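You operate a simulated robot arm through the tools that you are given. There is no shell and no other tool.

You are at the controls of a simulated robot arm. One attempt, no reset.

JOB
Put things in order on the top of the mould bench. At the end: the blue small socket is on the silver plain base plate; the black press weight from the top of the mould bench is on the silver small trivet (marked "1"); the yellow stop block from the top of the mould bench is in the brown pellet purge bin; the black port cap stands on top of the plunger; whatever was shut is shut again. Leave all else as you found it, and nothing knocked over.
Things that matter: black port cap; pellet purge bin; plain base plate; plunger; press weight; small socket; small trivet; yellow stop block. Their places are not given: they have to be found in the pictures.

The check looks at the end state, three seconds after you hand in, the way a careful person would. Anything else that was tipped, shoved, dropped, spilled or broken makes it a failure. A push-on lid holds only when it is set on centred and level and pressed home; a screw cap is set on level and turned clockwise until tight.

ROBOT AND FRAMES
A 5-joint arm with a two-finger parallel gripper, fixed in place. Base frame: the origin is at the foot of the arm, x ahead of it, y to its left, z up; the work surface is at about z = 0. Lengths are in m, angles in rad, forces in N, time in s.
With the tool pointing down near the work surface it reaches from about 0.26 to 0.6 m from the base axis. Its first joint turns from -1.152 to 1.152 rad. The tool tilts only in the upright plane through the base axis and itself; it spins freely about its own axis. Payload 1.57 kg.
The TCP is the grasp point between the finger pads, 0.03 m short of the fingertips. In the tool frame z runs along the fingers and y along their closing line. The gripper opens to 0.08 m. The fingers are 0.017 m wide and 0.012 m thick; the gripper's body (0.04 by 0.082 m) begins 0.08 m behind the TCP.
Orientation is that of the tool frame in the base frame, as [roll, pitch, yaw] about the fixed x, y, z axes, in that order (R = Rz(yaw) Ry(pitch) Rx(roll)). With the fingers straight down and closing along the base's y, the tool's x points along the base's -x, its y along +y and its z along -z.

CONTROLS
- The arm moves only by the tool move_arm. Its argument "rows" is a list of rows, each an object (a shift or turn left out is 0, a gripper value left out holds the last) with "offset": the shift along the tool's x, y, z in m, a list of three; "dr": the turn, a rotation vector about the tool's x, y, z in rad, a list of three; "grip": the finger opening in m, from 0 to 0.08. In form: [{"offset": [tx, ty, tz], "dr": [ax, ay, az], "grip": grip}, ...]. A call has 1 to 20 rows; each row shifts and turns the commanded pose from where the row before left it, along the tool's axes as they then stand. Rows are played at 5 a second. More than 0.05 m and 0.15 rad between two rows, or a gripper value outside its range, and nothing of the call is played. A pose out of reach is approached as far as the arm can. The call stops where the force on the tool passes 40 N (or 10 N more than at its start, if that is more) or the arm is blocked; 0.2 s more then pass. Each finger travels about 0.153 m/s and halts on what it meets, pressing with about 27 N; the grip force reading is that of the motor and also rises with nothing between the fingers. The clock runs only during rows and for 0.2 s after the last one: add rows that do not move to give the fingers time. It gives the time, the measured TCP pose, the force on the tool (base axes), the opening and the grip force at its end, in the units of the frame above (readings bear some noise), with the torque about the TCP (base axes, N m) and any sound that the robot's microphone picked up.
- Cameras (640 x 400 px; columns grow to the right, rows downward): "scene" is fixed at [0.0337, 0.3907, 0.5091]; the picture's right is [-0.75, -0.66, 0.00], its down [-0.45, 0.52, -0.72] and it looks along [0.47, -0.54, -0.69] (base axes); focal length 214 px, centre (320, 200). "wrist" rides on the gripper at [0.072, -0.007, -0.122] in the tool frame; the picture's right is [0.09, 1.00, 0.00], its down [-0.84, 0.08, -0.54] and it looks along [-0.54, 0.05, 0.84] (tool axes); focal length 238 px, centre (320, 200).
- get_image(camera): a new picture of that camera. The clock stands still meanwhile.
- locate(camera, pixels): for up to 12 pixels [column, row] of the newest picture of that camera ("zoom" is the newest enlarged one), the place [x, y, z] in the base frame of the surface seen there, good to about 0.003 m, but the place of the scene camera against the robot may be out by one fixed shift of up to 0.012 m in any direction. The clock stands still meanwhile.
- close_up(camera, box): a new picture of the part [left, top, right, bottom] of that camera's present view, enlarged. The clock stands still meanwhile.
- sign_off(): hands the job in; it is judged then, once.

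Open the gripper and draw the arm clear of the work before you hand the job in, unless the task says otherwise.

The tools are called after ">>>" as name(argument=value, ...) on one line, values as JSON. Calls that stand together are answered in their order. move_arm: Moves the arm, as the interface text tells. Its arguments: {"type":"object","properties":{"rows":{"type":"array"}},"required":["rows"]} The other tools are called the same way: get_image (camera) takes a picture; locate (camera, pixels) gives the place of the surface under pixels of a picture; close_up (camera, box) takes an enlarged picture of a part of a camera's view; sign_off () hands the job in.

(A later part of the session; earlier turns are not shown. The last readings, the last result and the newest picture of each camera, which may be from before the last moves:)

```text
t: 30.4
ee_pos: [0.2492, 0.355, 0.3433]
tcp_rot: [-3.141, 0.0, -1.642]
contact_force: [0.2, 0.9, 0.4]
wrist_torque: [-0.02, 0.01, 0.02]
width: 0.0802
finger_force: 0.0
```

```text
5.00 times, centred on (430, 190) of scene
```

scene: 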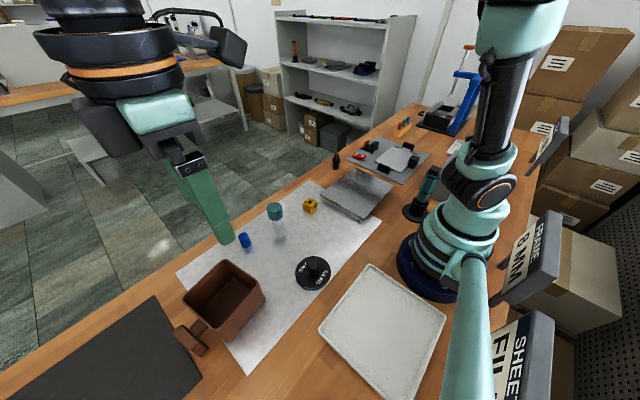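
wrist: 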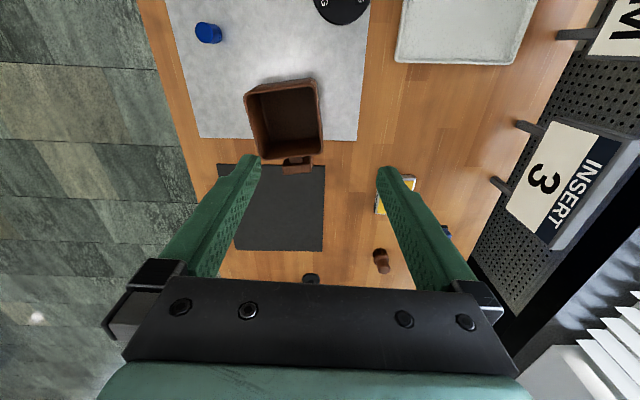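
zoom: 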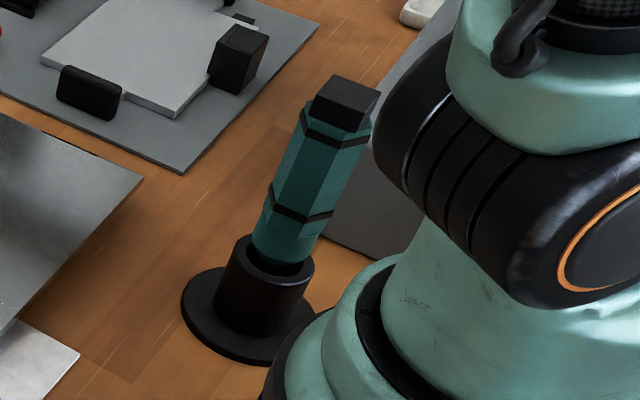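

The bin is empty. I want a low view of the slab from the base side, so I move above it, turn the camera outward and tilt the tool.

>>> move_arm(rows=[{"offset": [0.0464, -0.0094, 0.0093]}, {"offset": [0.0464, -0.0094, 0.0093]}, {"offset": [0.0464, -0.0094, 0.0093]}, {"offset": [0.0464, -0.0094, 0.0093]}, {"offset": [0.0464, -0.0094, 0.0093]}, {"offset": [0.0464, -0.0094, 0.0093]}, {"offset": [0.0464, -0.0094, 0.0093]}, {"offset": [0.0464, -0.0094, 0.0093]}, {"offset": [0.0464, -0.0094, 0.0093]}, {"offset": [0.0464, -0.0094, 0.0093]}, {"dr": [0, 0, 0.15]}, {"dr": [0, 0, 0.15]}, {"dr": [0, 0, 0.15]}, {"dr": [0, 0, 0.15]}, {"dr": [0, 0, 0.15]}, {"dr": [0, 0, 0.15]}, {"dr": [0, 0, 0.15]}, {"dr": [0, 0, 0.15]}, {"dr": [0, 0, 0.15]}, {"dr": [0, 0, 0.15]}])

>>> move_arm(rows=[{"dr": [0, 0, 0.15]}, {"dr": [0, 0, 0.15]}, {"dr": [0, 0, 0.054]}, {"dr": [0, -0.1, 0]}, {"dr": [0, -0.1, 0]}, {"dr": [0, -0.1, 0]}, {"dr": [0, -0.1, 0]}, {"dr": [0, -0.1, 0]}, {"dr": [0, -0.1, 0]}, {"dr": [0, -0.1, 0]}, {}])

>>> get_image(camera="wrist")

>>> get_image(camera="scene")

```text
t: 34.6
ee_pos: [0.3106, -0.1125, 0.2506]
tcp_rot: [3.14, -0.001, 3.139]
contact_force: [-0.2, 0.0, 0.9]
wrist_torque: [0.0, 0.0, -0.01]
width: 0.0798
finger_force: 0.0
```

```text
t: 37.0
ee_pos: [0.3232, -0.1188, 0.2608]
tcp_rot: [3.139, 0.698, 2.789]
contact_force: [-0.1, 0.4, 0.9]
wrist_torque: [-0.01, 0.01, 0.02]
width: 0.08
finger_force: 0.2
out of reach, approached as far as the arm can: row 10
```

```text
taken
```

wrist: 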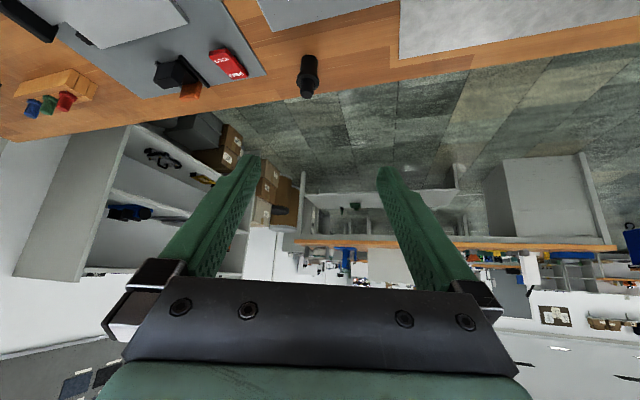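

```text
taken
```

scene: 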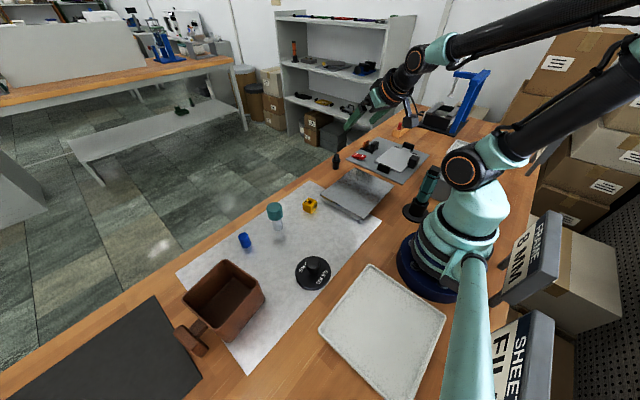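

Min radius is limited when tilted. I look at the remaining parts of this picture and the scene at high zoom for any "1" marking.

>>> close_up(camera="scene", box=[400, 60, 540, 180])

>>> close_up(camera="scene", box=[270, 0, 430, 150])

>>> close_up(camera="scene", box=[300, 250, 460, 400])

>>> close_up(camera="wrist", box=[0, 0, 330, 140])

```text
3.33 times, centred on (470, 120) of scene
```

zoom: 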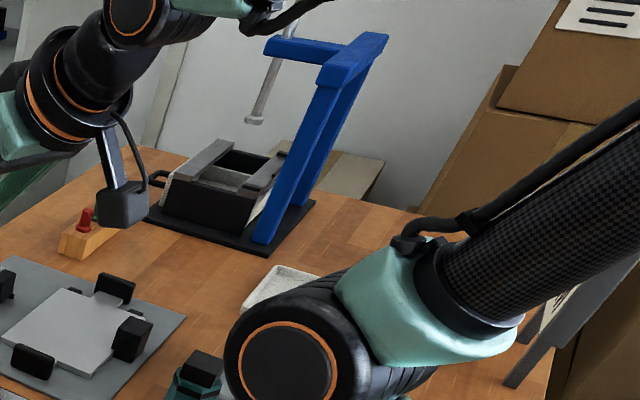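

```text
2.67 times, centred on (350, 75) of scene
```

zoom: 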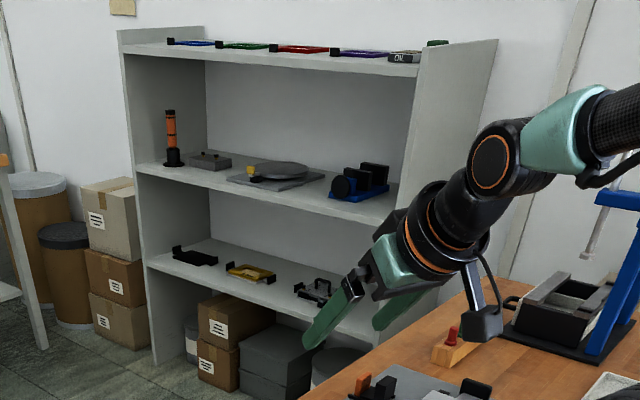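

```text
2.67 times, centred on (380, 325) of scene
```

zoom: 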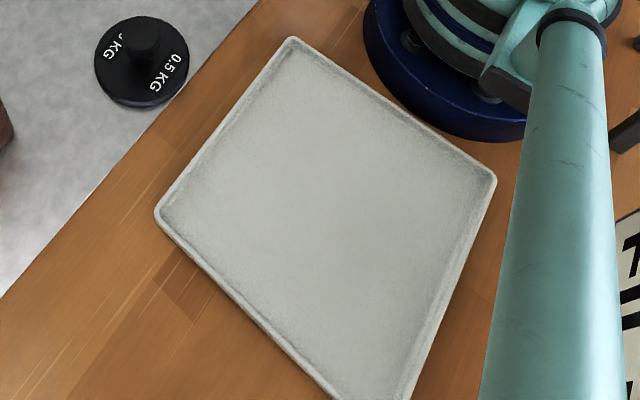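

```text
1.94 times, centred on (165, 70) of wrist
```

zoom: 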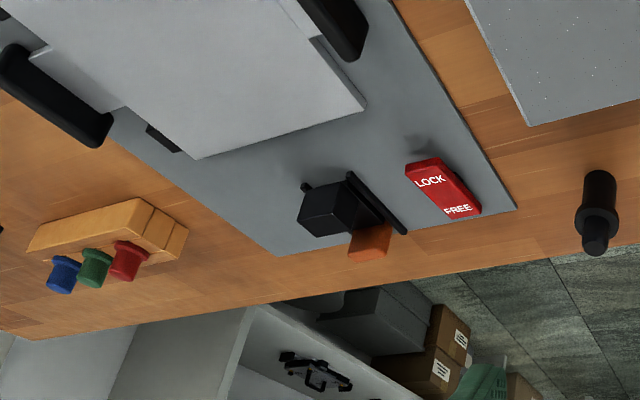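

The shelf holds similar plates with black end grips, so the silver plate with grips in the nest may be a "base plate". I zoom in on the shelf items to compare.

>>> close_up(camera="scene", box=[310, 85, 400, 125])

>>> close_up(camera="scene", box=[325, 48, 405, 82])

>>> close_up(camera="scene", box=[325, 8, 445, 32])

>>> close_up(camera="scene", box=[120, 0, 270, 130])

```text
7.11 times, centred on (355, 105) of scene
```

zoom: 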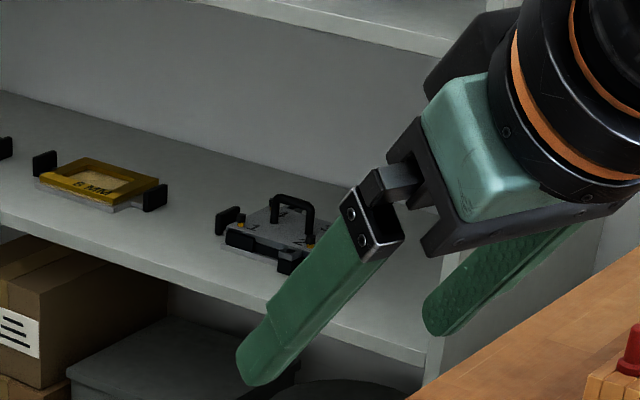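

```text
8.00 times, centred on (365, 65) of scene
```

zoom: 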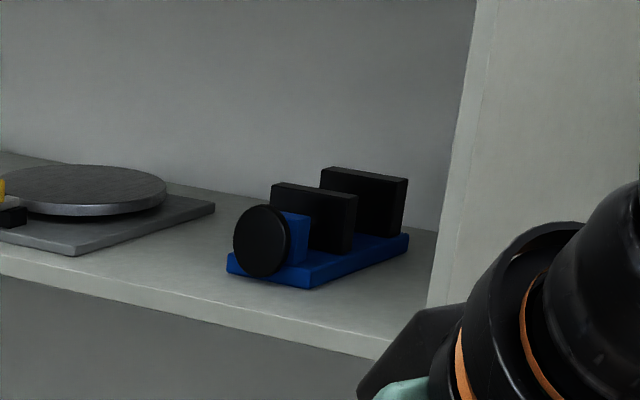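

```text
5.33 times, centred on (385, 20) of scene
```

zoom: 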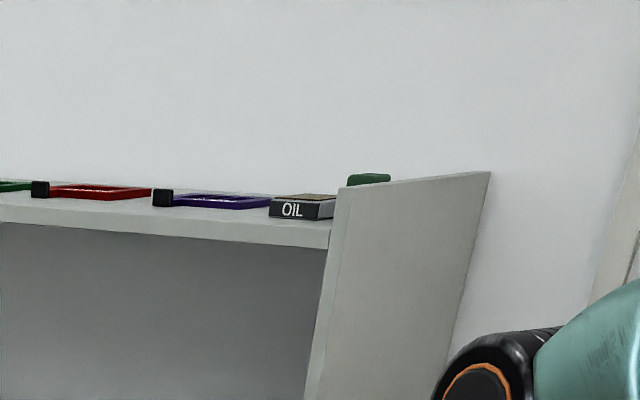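

```text
3.08 times, centred on (195, 65) of scene
```

zoom: 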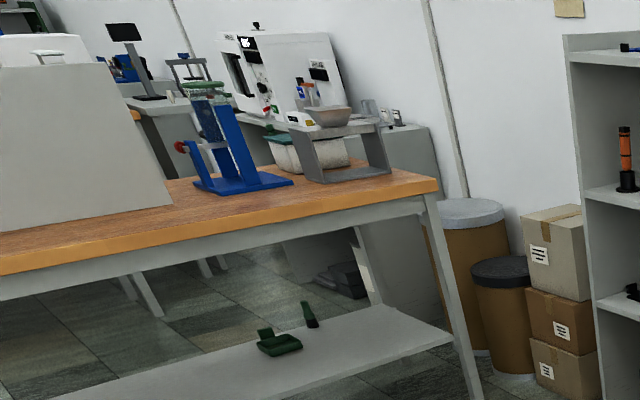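

The slab may be a folded-sheet stand (top plate on trapezoid side legs), i.e. a trivet. I zoom in on its near end in the scene picture to see whether it is open underneath and if it is marked.

>>> close_up(camera="scene", box=[350, 196, 398, 226])

>>> close_up(camera="scene", box=[316, 190, 348, 210])

>>> locate(camera="scene", pixels=[[340, 210], [345, 213], [350, 216.5], [355, 219], [360, 219.5], [366, 218.5], [370, 214], [330, 203], [363, 220.5], [375, 205], [372, 212], [350, 200]])

```text
13.33 times, centred on (374, 211) of scene
```

zoom: 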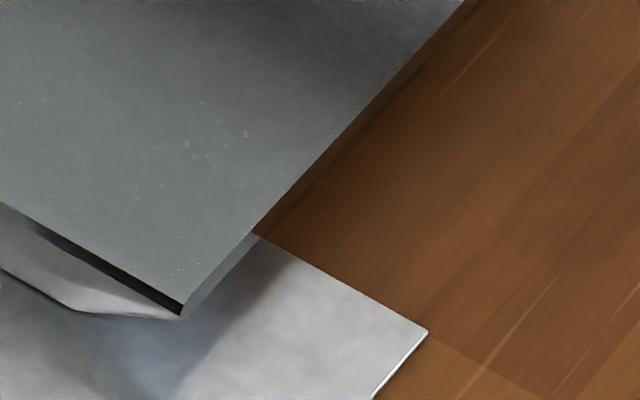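

```text
16.00 times, centred on (332, 200) of scene
```

zoom: 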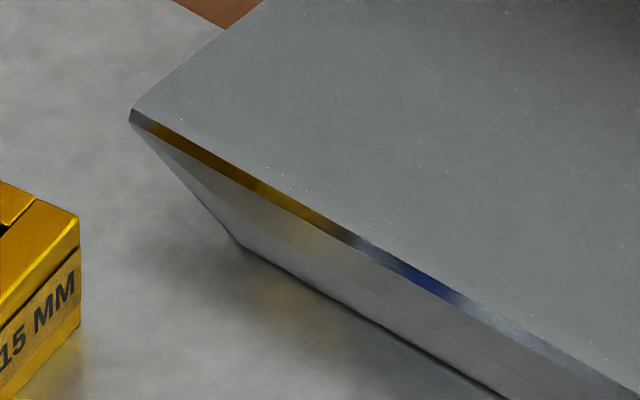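

```text
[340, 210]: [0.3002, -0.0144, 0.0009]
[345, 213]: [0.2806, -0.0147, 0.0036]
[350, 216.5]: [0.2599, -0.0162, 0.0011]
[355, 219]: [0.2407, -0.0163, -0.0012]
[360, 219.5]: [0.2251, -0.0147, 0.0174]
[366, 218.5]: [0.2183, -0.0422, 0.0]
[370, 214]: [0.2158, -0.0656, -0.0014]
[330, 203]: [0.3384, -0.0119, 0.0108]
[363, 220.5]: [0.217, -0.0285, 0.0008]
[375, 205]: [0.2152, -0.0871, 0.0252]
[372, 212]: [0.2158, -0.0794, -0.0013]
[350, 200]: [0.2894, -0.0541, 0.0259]
```

I untilt, move outward past the slab and spin the tool to look back at its far side.

>>> move_arm(rows=[{"dr": [0, 0.1, 0]}, {"dr": [0, 0.1, 0]}, {"dr": [0, 0.1, 0]}, {"dr": [0, 0.1, 0]}, {"dr": [0, 0.1, 0]}, {"dr": [0, 0.1, 0]}, {"dr": [0, 0.098, 0]}, {"offset": [-0.04, 0, 0]}, {"offset": [-0.04, 0, 0]}, {"offset": [-0.04, 0, 0]}, {"offset": [-0.04, 0, 0.01]}, {}])

>>> move_arm(rows=[{"dr": [0, 0, 0.147]}, {"dr": [0, 0, 0.147]}, {"dr": [0, 0, 0.147]}, {"dr": [0, 0, 0.147]}, {"dr": [0, 0, 0.147]}, {"dr": [0, 0, 0.147]}, {"dr": [0, 0, 0.147]}, {"dr": [0, 0, 0.147]}, {"dr": [0, 0, 0.147]}, {"dr": [0, 0, 0.147]}, {"dr": [0, 0, 0.147]}, {"dr": [0, 0, 0.147]}, {"dr": [0, 0, 0.147]}, {"dr": [0, 0, 0.147]}, {"dr": [0, 0, 0.147]}, {"dr": [0, 0, 0.147]}, {"dr": [0, 0, 0.147]}, {"dr": [0, 0, 0.147]}, {"dr": [0, 0, 0.147]}])

>>> get_image(camera="wrist")

```text
t: 39.6
ee_pos: [0.4742, -0.1725, 0.2502]
tcp_rot: [3.141, 0.001, 2.788]
contact_force: [-0.1, -0.5, 0.8]
wrist_torque: [0.01, 0.02, -0.04]
width: 0.0801
finger_force: 0.0
```

```text
t: 43.6
ee_pos: [0.4731, -0.1737, 0.2516]
tcp_rot: [3.141, -0.002, -0.007]
contact_force: [0.3, 0.0, 0.4]
wrist_torque: [0.01, -0.01, -0.01]
width: 0.08
finger_force: 0.0
```

```text
taken
```

wrist: 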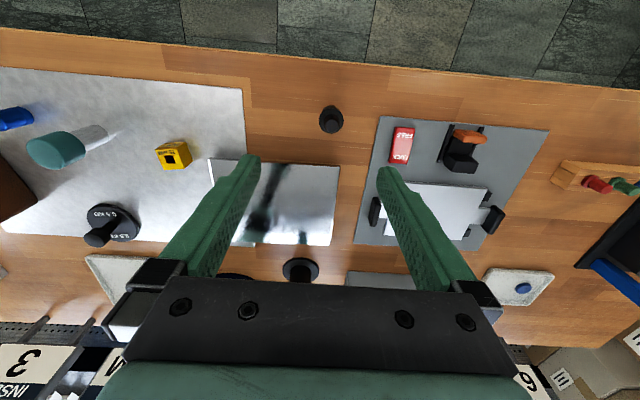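

The slab's far edge is visible near row 158. I lower, centre on it, and tilt inward for a lower viewing angle.

>>> move_arm(rows=[{"offset": [0.01, -0.0213, 0.03]}, {"offset": [0.01, -0.0213, 0.03]}, {"offset": [0.01, -0.0213, 0.03]}, {"dr": [0, -0.1, 0]}, {"dr": [0, -0.1, 0]}, {"dr": [0, -0.1, 0]}, {"dr": [0, -0.1, 0]}, {}, {}])

>>> get_image(camera="wrist")

>>> close_up(camera="wrist", box=[220, 100, 420, 250])

```text
t: 45.6
ee_pos: [0.5031, -0.1102, 0.1604]
tcp_rot: [-3.059, 0.382, 0.002]
contact_force: [0.2, 0.2, 0.6]
wrist_torque: [-0.03, -0.02, 0.0]
width: 0.0799
finger_force: 0.0
out of reach, approached as far as the arm can: row 6
```

```text
taken
```

wrist: 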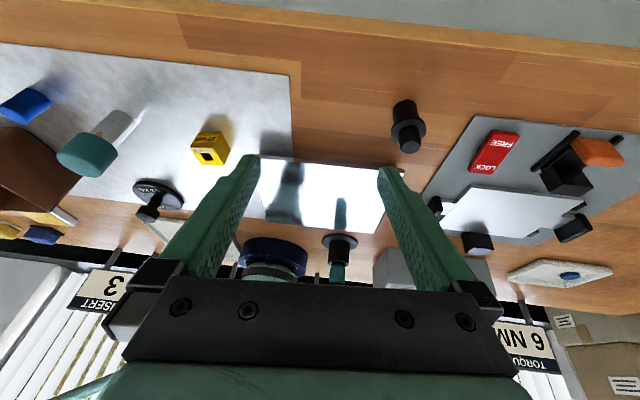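

```text
2.67 times, centred on (320, 175) of wrist
```

zoom: 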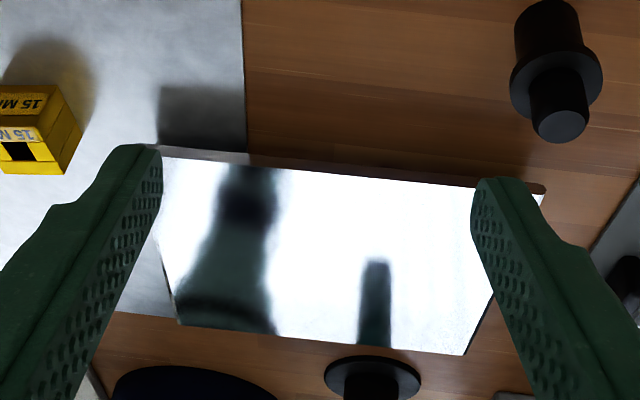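

I zoom further on the slab's far (+x) edge.

>>> close_up(camera="wrist", box=[250, 140, 330, 190])

>>> close_up(camera="wrist", box=[330, 140, 410, 190])

>>> close_up(camera="wrist", box=[0, 60, 220, 240])

>>> close_up(camera="wrist", box=[420, 100, 640, 290])

```text
8.00 times, centred on (290, 165) of wrist
```

zoom: 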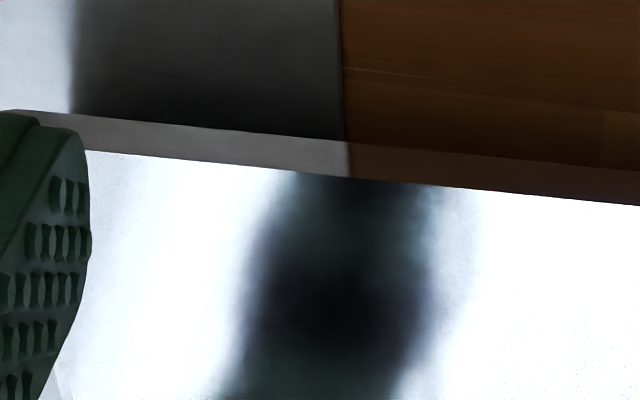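

```text
8.00 times, centred on (370, 165) of wrist
```

zoom: 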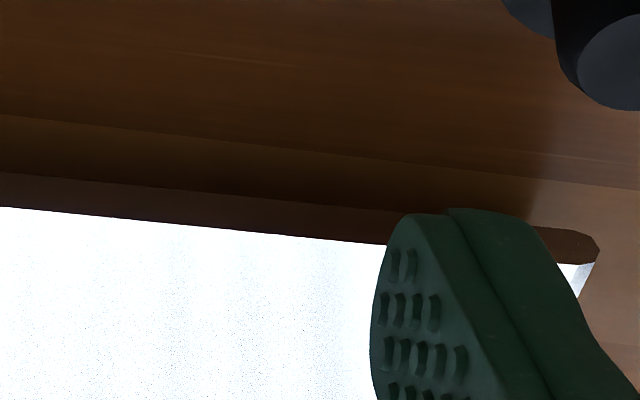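

```text
2.22 times, centred on (110, 150) of wrist
```

zoom: 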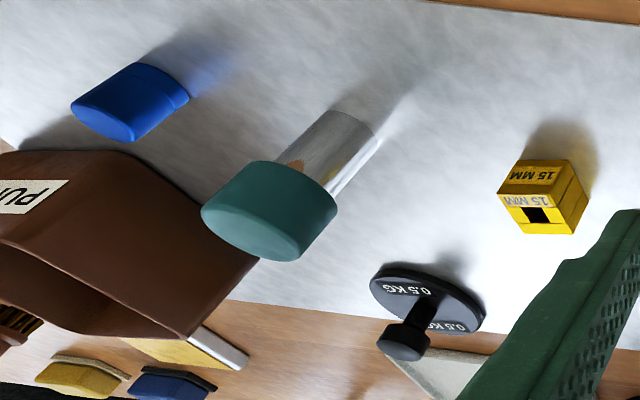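

```text
2.11 times, centred on (530, 195) of wrist
```

zoom: 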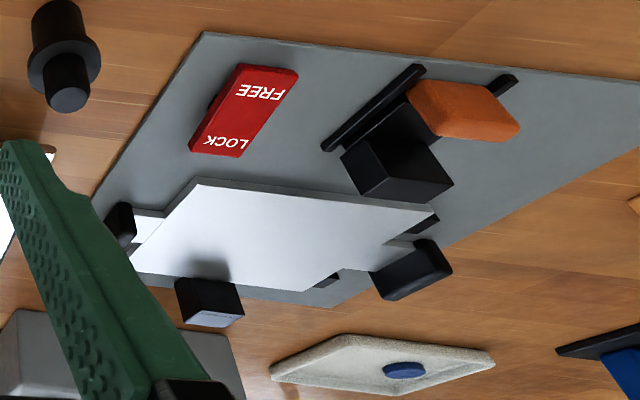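

The purge bin has a "PUR..." label, confirming it. I zoom in on the background bench stand and re-inspect the slab and the nest plate for a "1" mark.

>>> close_up(camera="scene", box=[170, 20, 230, 60])

>>> close_up(camera="scene", box=[365, 135, 430, 180])

>>> close_up(camera="wrist", box=[220, 60, 420, 160])

>>> close_up(camera="wrist", box=[230, 220, 400, 290])

```text
10.00 times, centred on (200, 40) of scene
```

zoom: 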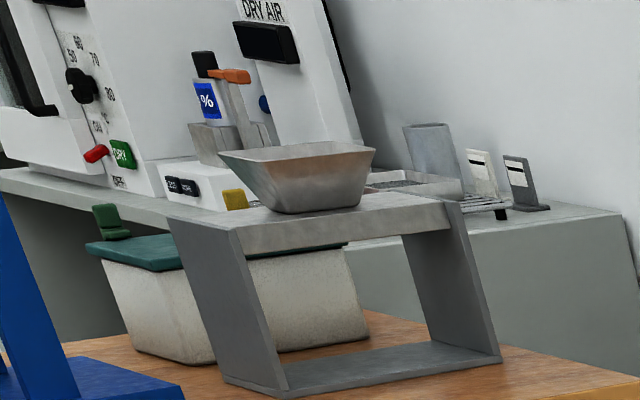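

```text
8.89 times, centred on (398, 158) of scene
```

zoom: 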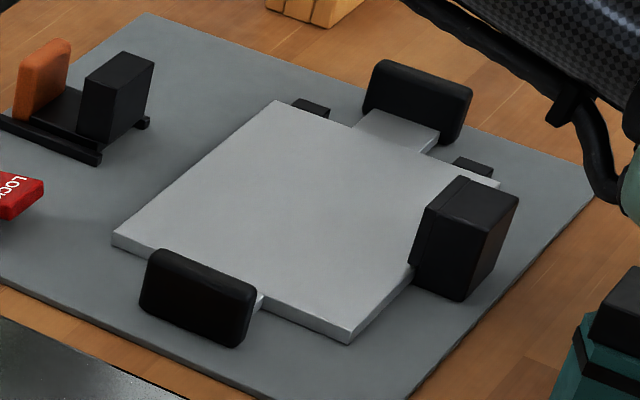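

```text
3.20 times, centred on (320, 110) of wrist
```

zoom: 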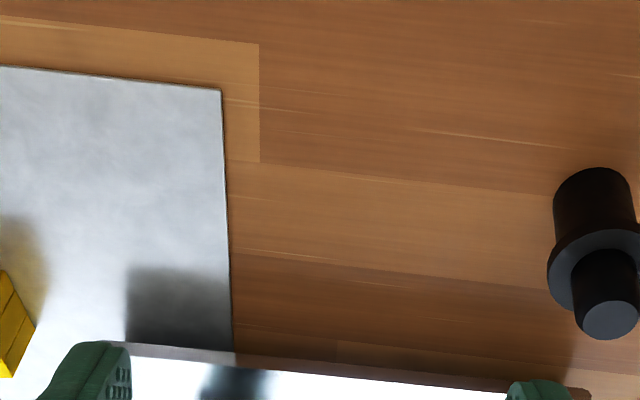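

```text
3.76 times, centred on (315, 255) of wrist
```

zoom: 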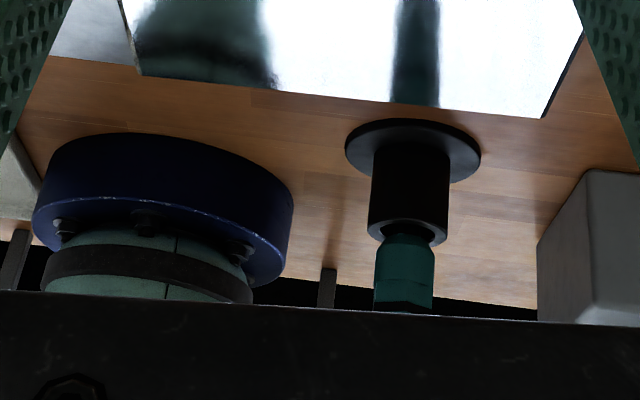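

All objects that matter should be visible, so the slab's hidden downward-facing far face may carry the mark. I lower the tool beyond the bench edge for a flatter look at it.

>>> move_arm(rows=[{"offset": [0.012, 0, 0.03]}, {"offset": [0.012, 0, 0.03]}, {"offset": [0.012, 0, 0.028]}, {}, {}])

>>> get_image(camera="wrist")

>>> close_up(camera="wrist", box=[240, 120, 400, 240])

```text
t: 46.8
ee_pos: [0.5026, -0.1043, 0.066]
tcp_rot: [-3.063, 0.382, 0.003]
contact_force: [0.7, 1.0, -0.1]
wrist_torque: [-0.04, 0.01, -0.02]
width: 0.0798
finger_force: 0.0
```

```text
taken
```

wrist: 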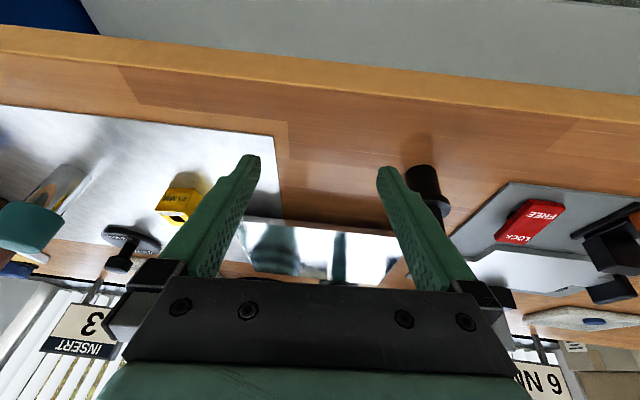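

```text
3.33 times, centred on (320, 180) of wrist
```

zoom: 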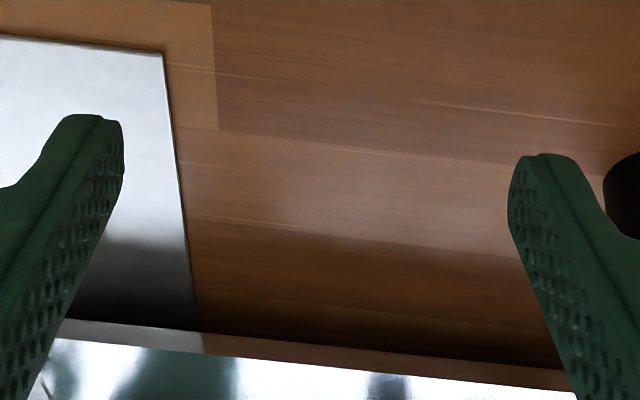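

At the top of this picture there is the bench's front edge and something grey and blue below it. I zoom there and on the slab's edge.

>>> close_up(camera="wrist", box=[0, 0, 320, 110])

>>> close_up(camera="wrist", box=[320, 0, 640, 110])

>>> close_up(camera="wrist", box=[235, 205, 405, 285])

>>> locate(camera="wrist", pixels=[[40, 10], [150, 20], [300, 30], [500, 40], [300, 72], [200, 50], [100, 20], [80, 5], [600, 60], [300, 150], [320, 225], [320, 240]])

```text
2.00 times, centred on (160, 55) of wrist
```

zoom: 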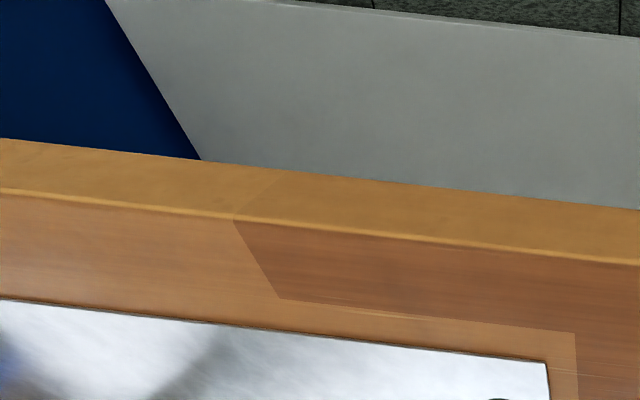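

```text
2.00 times, centred on (480, 55) of wrist
```

zoom: 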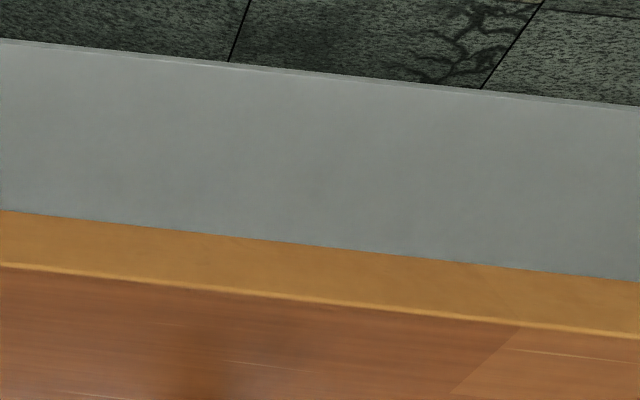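

```text
3.76 times, centred on (320, 245) of wrist
```

zoom: 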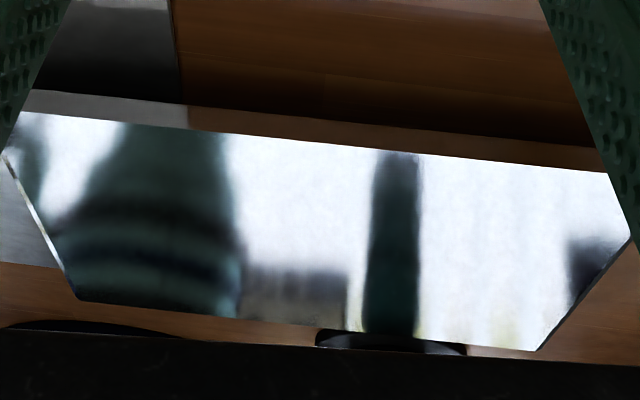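

```text
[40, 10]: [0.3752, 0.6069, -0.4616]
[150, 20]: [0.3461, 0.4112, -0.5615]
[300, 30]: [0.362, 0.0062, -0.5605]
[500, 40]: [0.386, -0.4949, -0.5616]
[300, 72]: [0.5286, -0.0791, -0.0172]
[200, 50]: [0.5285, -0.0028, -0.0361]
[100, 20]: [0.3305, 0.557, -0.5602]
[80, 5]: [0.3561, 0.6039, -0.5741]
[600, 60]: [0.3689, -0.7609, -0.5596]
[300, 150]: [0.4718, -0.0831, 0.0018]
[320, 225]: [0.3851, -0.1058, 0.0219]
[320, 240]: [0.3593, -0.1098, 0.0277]
```

The grey is just the low shelf (z = -0.56). No mark on the slab. I go for a systematic overhead survey from higher up: first back up, untilt and unspin.

>>> move_arm(rows=[{"offset": [-0.012, 0, -0.03]}, {"offset": [-0.012, 0, -0.03]}, {"offset": [-0.012, 0, -0.03]}, {"dr": [0, 0.1, 0]}, {"dr": [0, 0.1, 0]}, {"dr": [0, 0.1, 0]}, {"dr": [0, 0.082, 0]}, {"offset": [-0.02, 0, -0.04]}, {"offset": [-0.02, 0, -0.04]}, {"offset": [-0.02, 0, -0.04]}, {"offset": [-0.02, 0, -0.04]}, {"offset": [-0.02, 0, -0.04]}, {"offset": [-0.02, 0, -0.04]}, {}, {}])

>>> get_image(camera="wrist")

```text
t: 50.0
ee_pos: [0.39, -0.1083, 0.4034]
tcp_rot: [-3.139, 0.014, -0.019]
contact_force: [-0.5, 0.8, -1.3]
wrist_torque: [-0.01, -0.01, -0.01]
width: 0.0802
finger_force: 0.1
out of reach, approached as far as the arm can: row 7
```

```text
taken
```

wrist: 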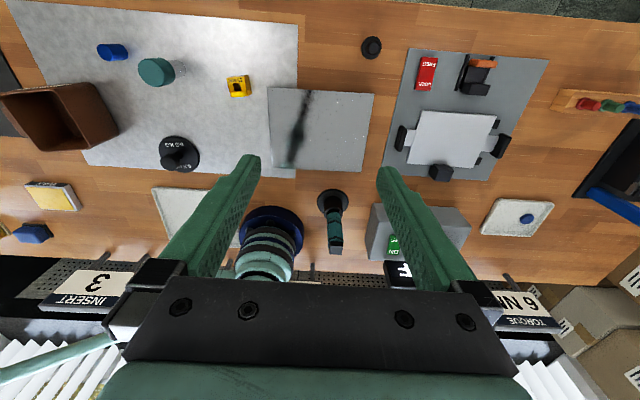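

No trivet in the open. I check the rocker convention on the control box (display says OFF), measuring the heights of the ON and OFF ends and both rocker ends of the nest.

>>> close_up(camera="wrist", box=[360, 190, 480, 290])

>>> locate(camera="zoom", pixels=[[180, 185], [175, 205], [180, 245], [182, 265], [188, 290], [250, 150], [100, 150], [150, 250], [400, 150], [190, 275], [178, 195], [185, 255]])

>>> locate(camera="wrist", pixels=[[430, 60], [429, 68], [426, 78], [424, 87], [478, 62], [475, 75], [477, 88], [440, 172], [398, 137], [500, 143], [455, 140], [320, 130]])

```text
4.00 times, centred on (420, 240) of wrist
```

zoom: 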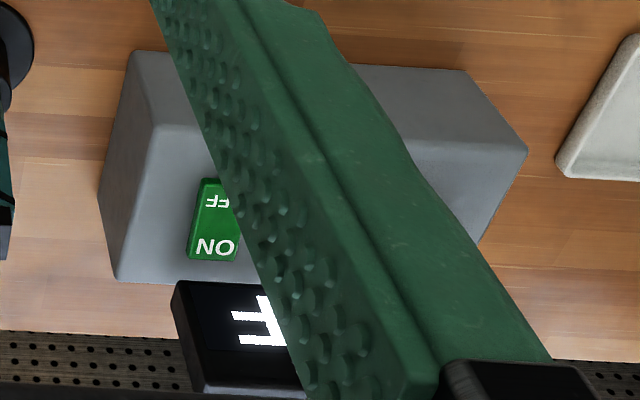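

```text
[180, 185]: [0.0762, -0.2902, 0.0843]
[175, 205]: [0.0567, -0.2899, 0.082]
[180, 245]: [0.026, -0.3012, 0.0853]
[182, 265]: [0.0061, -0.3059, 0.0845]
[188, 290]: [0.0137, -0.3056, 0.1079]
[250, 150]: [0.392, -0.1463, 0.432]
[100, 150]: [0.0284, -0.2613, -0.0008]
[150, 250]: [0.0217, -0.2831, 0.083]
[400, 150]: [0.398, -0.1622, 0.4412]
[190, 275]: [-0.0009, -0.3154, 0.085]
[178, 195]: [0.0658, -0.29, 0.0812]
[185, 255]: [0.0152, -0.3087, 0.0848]
```

```text
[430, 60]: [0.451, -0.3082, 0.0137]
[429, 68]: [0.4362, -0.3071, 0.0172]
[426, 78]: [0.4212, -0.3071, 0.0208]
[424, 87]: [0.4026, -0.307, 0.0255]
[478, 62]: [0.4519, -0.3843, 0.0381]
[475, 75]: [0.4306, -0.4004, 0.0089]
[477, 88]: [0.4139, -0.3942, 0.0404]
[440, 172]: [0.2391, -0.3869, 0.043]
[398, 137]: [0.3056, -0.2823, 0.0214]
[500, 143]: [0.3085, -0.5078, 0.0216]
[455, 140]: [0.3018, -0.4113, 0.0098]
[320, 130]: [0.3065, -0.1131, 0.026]
```

I take a close top view of the slab to be sure whether its top or rims carry a mark.

>>> move_arm(rows=[{"offset": [-0.0133, 0, 0.04]}, {"offset": [-0.0133, 0, 0.04]}, {"offset": [-0.0133, 0, 0.04]}, {"offset": [-0.0133, 0, 0.04]}, {"offset": [-0.0133, 0, 0.04]}, {"offset": [-0.0133, 0, 0.035]}, {}, {}])

>>> get_image(camera="wrist")

>>> close_up(camera="wrist", box=[160, 0, 480, 200])

```text
t: 51.8
ee_pos: [0.3062, -0.1048, 0.1714]
tcp_rot: [-3.136, 0.012, -0.02]
contact_force: [0.3, 0.2, 0.0]
wrist_torque: [0.01, 0.0, -0.02]
width: 0.0802
finger_force: 0.1
```

```text
taken
```

wrist: 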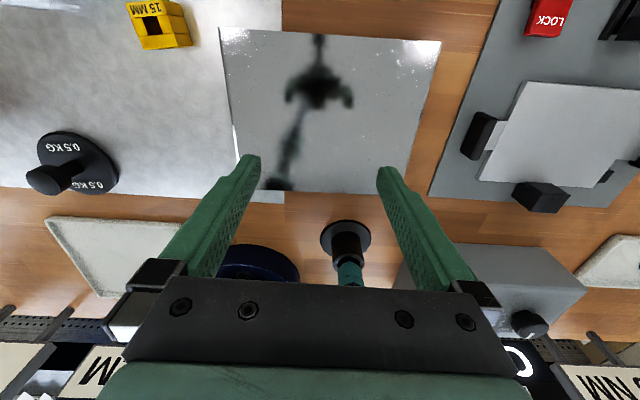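

```text
2.00 times, centred on (320, 100) of wrist
```

zoom: 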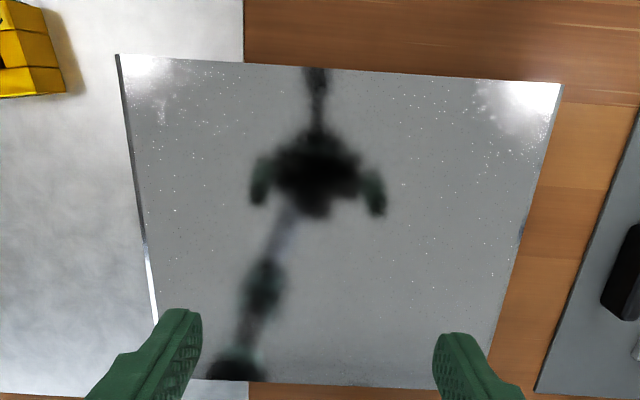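

No mark on top. I measure the slab's tilt and the surroundings at several points, to understand what it rests on.

>>> locate(camera="wrist", pixels=[[230, 40], [250, 150], [330, 110], [425, 50], [395, 150], [340, 50], [260, 90], [400, 100], [300, 170], [210, 100], [455, 120], [330, 15]])

>>> locate(camera="wrist", pixels=[[220, 27], [441, 42], [280, 190], [350, 191], [234, 125], [414, 140], [219, 35], [226, 80], [60, 150], [48, 178], [75, 180], [155, 10]])

```text
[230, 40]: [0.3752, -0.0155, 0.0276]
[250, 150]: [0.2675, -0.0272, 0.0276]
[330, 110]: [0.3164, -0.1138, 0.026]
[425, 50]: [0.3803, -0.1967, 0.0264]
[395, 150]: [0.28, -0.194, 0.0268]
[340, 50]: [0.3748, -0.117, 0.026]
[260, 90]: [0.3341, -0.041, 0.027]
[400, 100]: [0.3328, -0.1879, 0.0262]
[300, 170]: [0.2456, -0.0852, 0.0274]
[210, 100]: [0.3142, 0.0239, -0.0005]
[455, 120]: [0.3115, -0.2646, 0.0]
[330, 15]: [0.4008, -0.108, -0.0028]
```

```text
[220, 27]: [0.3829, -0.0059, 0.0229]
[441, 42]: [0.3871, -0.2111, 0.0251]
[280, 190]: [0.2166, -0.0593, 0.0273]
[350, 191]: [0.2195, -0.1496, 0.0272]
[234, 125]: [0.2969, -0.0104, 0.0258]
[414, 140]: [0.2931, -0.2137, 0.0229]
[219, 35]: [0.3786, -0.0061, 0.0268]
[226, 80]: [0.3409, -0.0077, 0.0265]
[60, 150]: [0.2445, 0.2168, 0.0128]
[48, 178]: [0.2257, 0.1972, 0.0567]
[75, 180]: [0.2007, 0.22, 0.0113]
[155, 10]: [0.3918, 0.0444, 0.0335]
```

The slab top is level at z = 0.027 with no visible number. I zoom very closely over its surface and over the mat and nest plate for a faint engraved "1".

>>> close_up(camera="wrist", box=[215, 20, 295, 110])

>>> close_up(camera="wrist", box=[350, 30, 450, 150])

>>> close_up(camera="wrist", box=[440, 60, 640, 250])

>>> close_up(camera="wrist", box=[0, 0, 240, 220])

```text
4.44 times, centred on (255, 65) of wrist
```

zoom: 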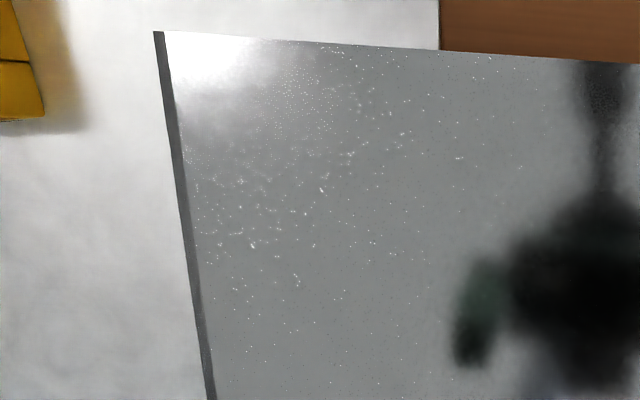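

```text
3.33 times, centred on (400, 90) of wrist
```

zoom: 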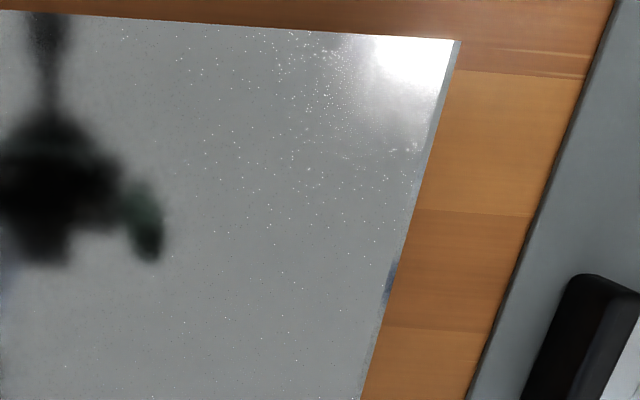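

```text
2.11 times, centred on (540, 155) of wrist
```

zoom: 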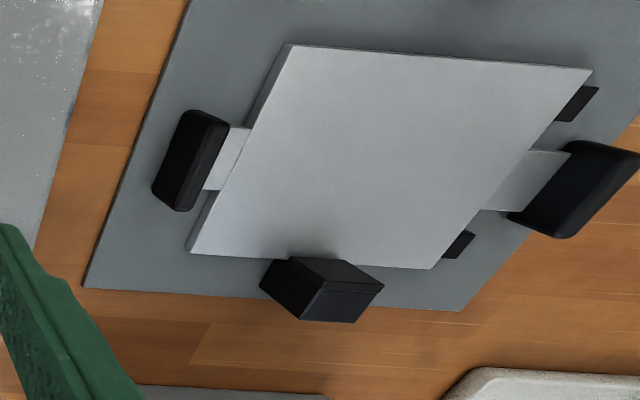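

```text
1.82 times, centred on (120, 110) of wrist
```

zoom: 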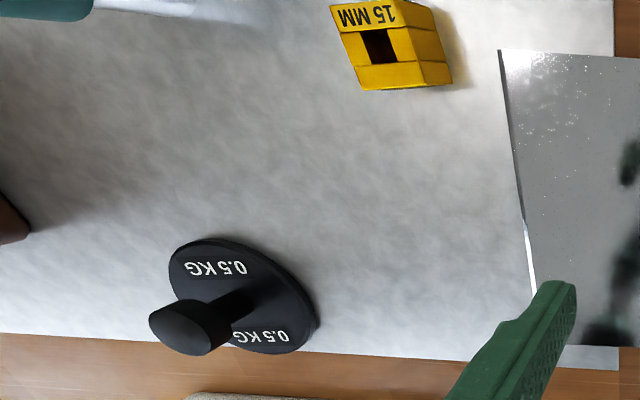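

Nothing engraved. Earlier, the far edge of the slab showed two strips with a rounded end; I go back to the low far-side pose and zoom much closer on that edge to see if it is a lid or hinge.

>>> move_arm(rows=[{"offset": [0.0394, 0, 0]}, {"offset": [0.0394, 0, 0]}, {"offset": [0.0394, 0, 0]}, {"offset": [0.0394, 0, 0]}, {"offset": [0.0394, 0, 0]}, {"dr": [0, -0.1, 0]}, {"dr": [0, -0.1, 0]}, {"dr": [0, -0.1, 0]}, {"dr": [0, -0.1, 0]}, {"offset": [0.012, 0, 0.03]}, {"offset": [0.012, 0, 0.03]}, {"offset": [0.012, 0, 0.028]}, {}, {}])

>>> get_image(camera="wrist")

>>> close_up(camera="wrist", box=[250, 205, 330, 255])

>>> close_up(camera="wrist", box=[320, 205, 420, 265])

```text
t: 54.8
ee_pos: [0.4981, -0.1038, 0.0744]
tcp_rot: [-3.067, 0.401, -0.011]
contact_force: [0.5, 0.3, 1.1]
wrist_torque: [0.01, 0.0, -0.01]
width: 0.0802
finger_force: 0.2
out of reach, approached as far as the arm can: row 8
```

```text
taken
```

wrist: 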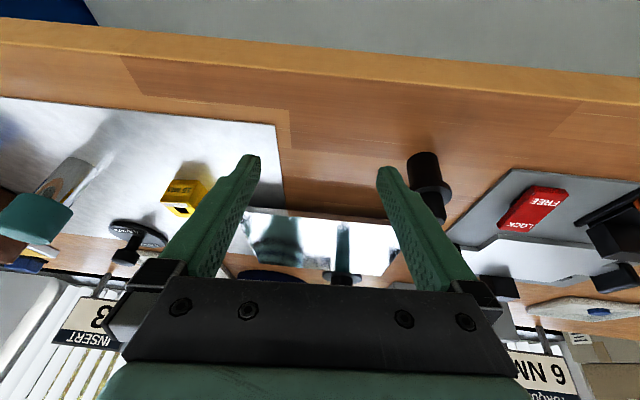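

```text
8.00 times, centred on (290, 230) of wrist
```

zoom: 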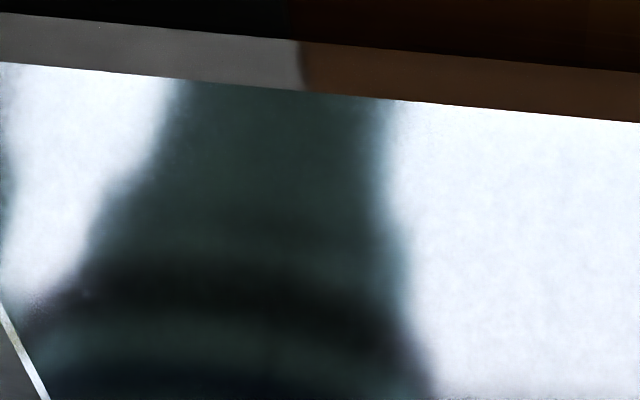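

```text
6.40 times, centred on (370, 235) of wrist
```

zoom: 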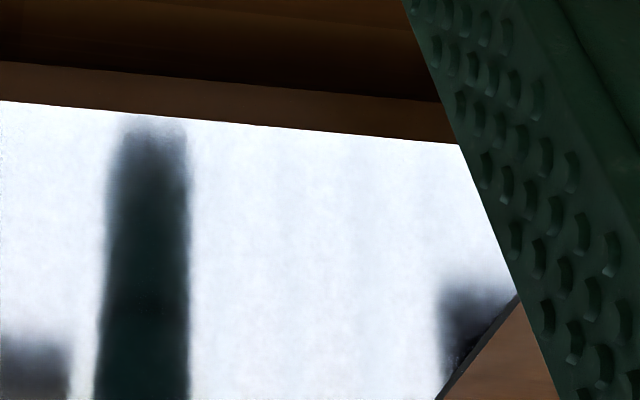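

The rim is a ~6 mm thick plate edge, overhanging dark shadow: it may be a plate on a smaller foot. I try to get lower beyond the bench edge (x ≈ 0.53) to look underneath.

>>> move_arm(rows=[{"offset": [0.0276, 0, -0.0117]}, {"offset": [0.0276, 0, -0.0117]}, {}, {}])

```text
t: 55.8
ee_pos: [0.5064, -0.0979, 0.0747]
tcp_rot: [-3.073, 0.403, -0.012]
contact_force: [0.3, 0.0, -0.6]
wrist_torque: [0.03, 0.02, 0.02]
width: 0.0799
finger_force: 0.1
out of reach, approached as far as the arm can: row 1, 2
```

Reach ends at x ≈ 0.506 here. I lower a little more (fingertips stay ~2 cm above the bench) to look into the dark band under the slab's far rim.

>>> move_arm(rows=[{"offset": [0.0059, 0, 0.0138]}, {"offset": [0.0047, 0, 0.011]}, {}, {}])

>>> get_image(camera="wrist")

>>> close_up(camera="wrist", box=[245, 215, 325, 265])

>>> close_up(camera="wrist", box=[315, 215, 395, 265])

```text
t: 56.8
ee_pos: [0.5044, -0.0953, 0.0464]
tcp_rot: [-3.074, 0.404, -0.012]
contact_force: [0.0, 0.0, 0.1]
wrist_torque: [0.01, 0.02, 0.01]
width: 0.08
finger_force: 0.0
```

```text
taken
```

wrist: 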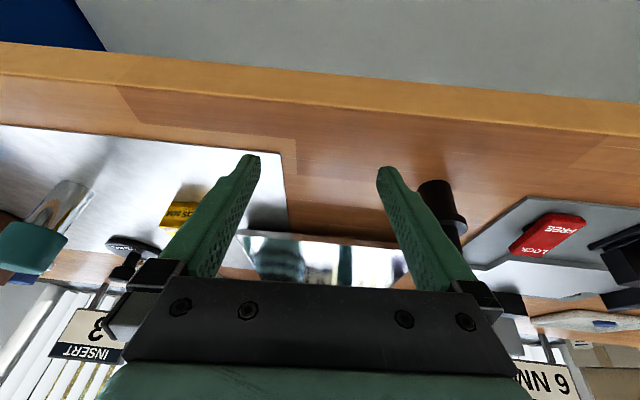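

```text
8.00 times, centred on (285, 240) of wrist
```

zoom: 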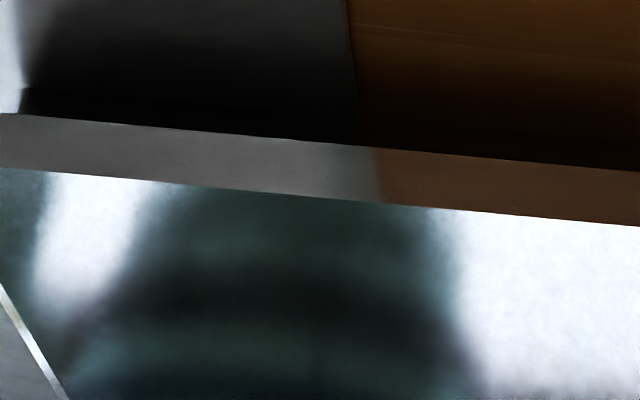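

```text
8.00 times, centred on (355, 240) of wrist
```

zoom: 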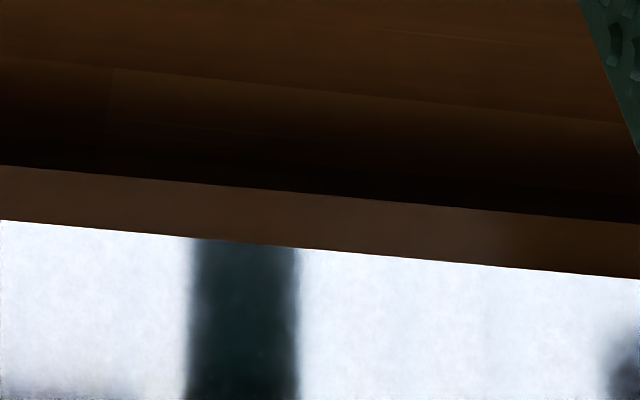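

Still no marking on the slab. I zoom in on the shelf's middle items and the far left of the room for look-alikes that could clarify the naming.

>>> close_up(camera="scene", box=[326, 44, 376, 80])

>>> close_up(camera="scene", box=[286, 30, 346, 76])

>>> close_up(camera="scene", box=[286, 80, 366, 130])

>>> close_up(camera="scene", box=[0, 0, 140, 100])

>>> close_up(camera="scene", box=[120, 60, 260, 160])

```text
11.11 times, centred on (351, 62) of scene
```

zoom: 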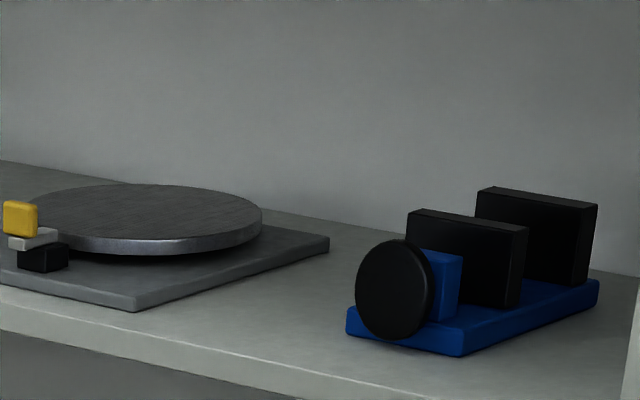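

```text
8.70 times, centred on (316, 53) of scene
```

zoom: 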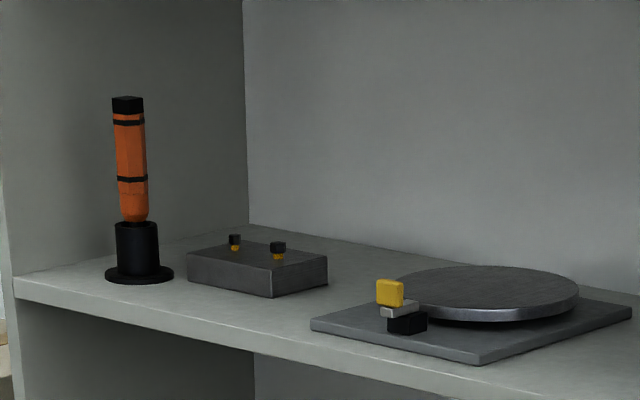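

```text
8.00 times, centred on (326, 105) of scene
```

zoom: 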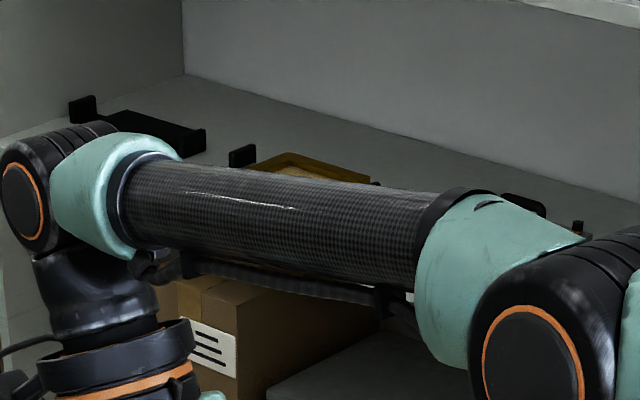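

```text
4.00 times, centred on (70, 50) of scene
```

zoom: 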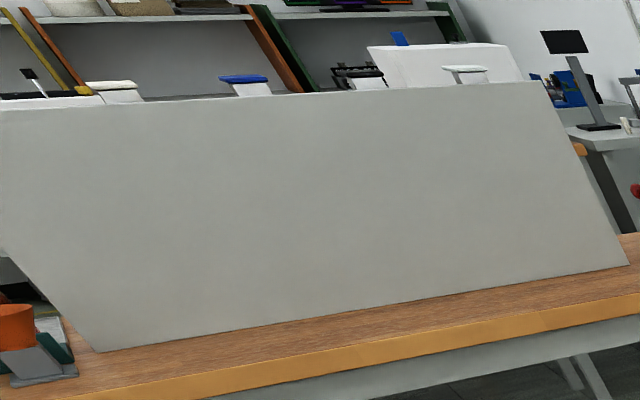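

```text
4.00 times, centred on (190, 110) of scene
```

zoom: 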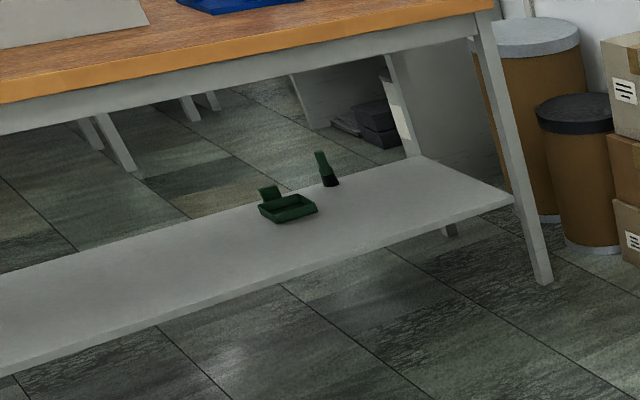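

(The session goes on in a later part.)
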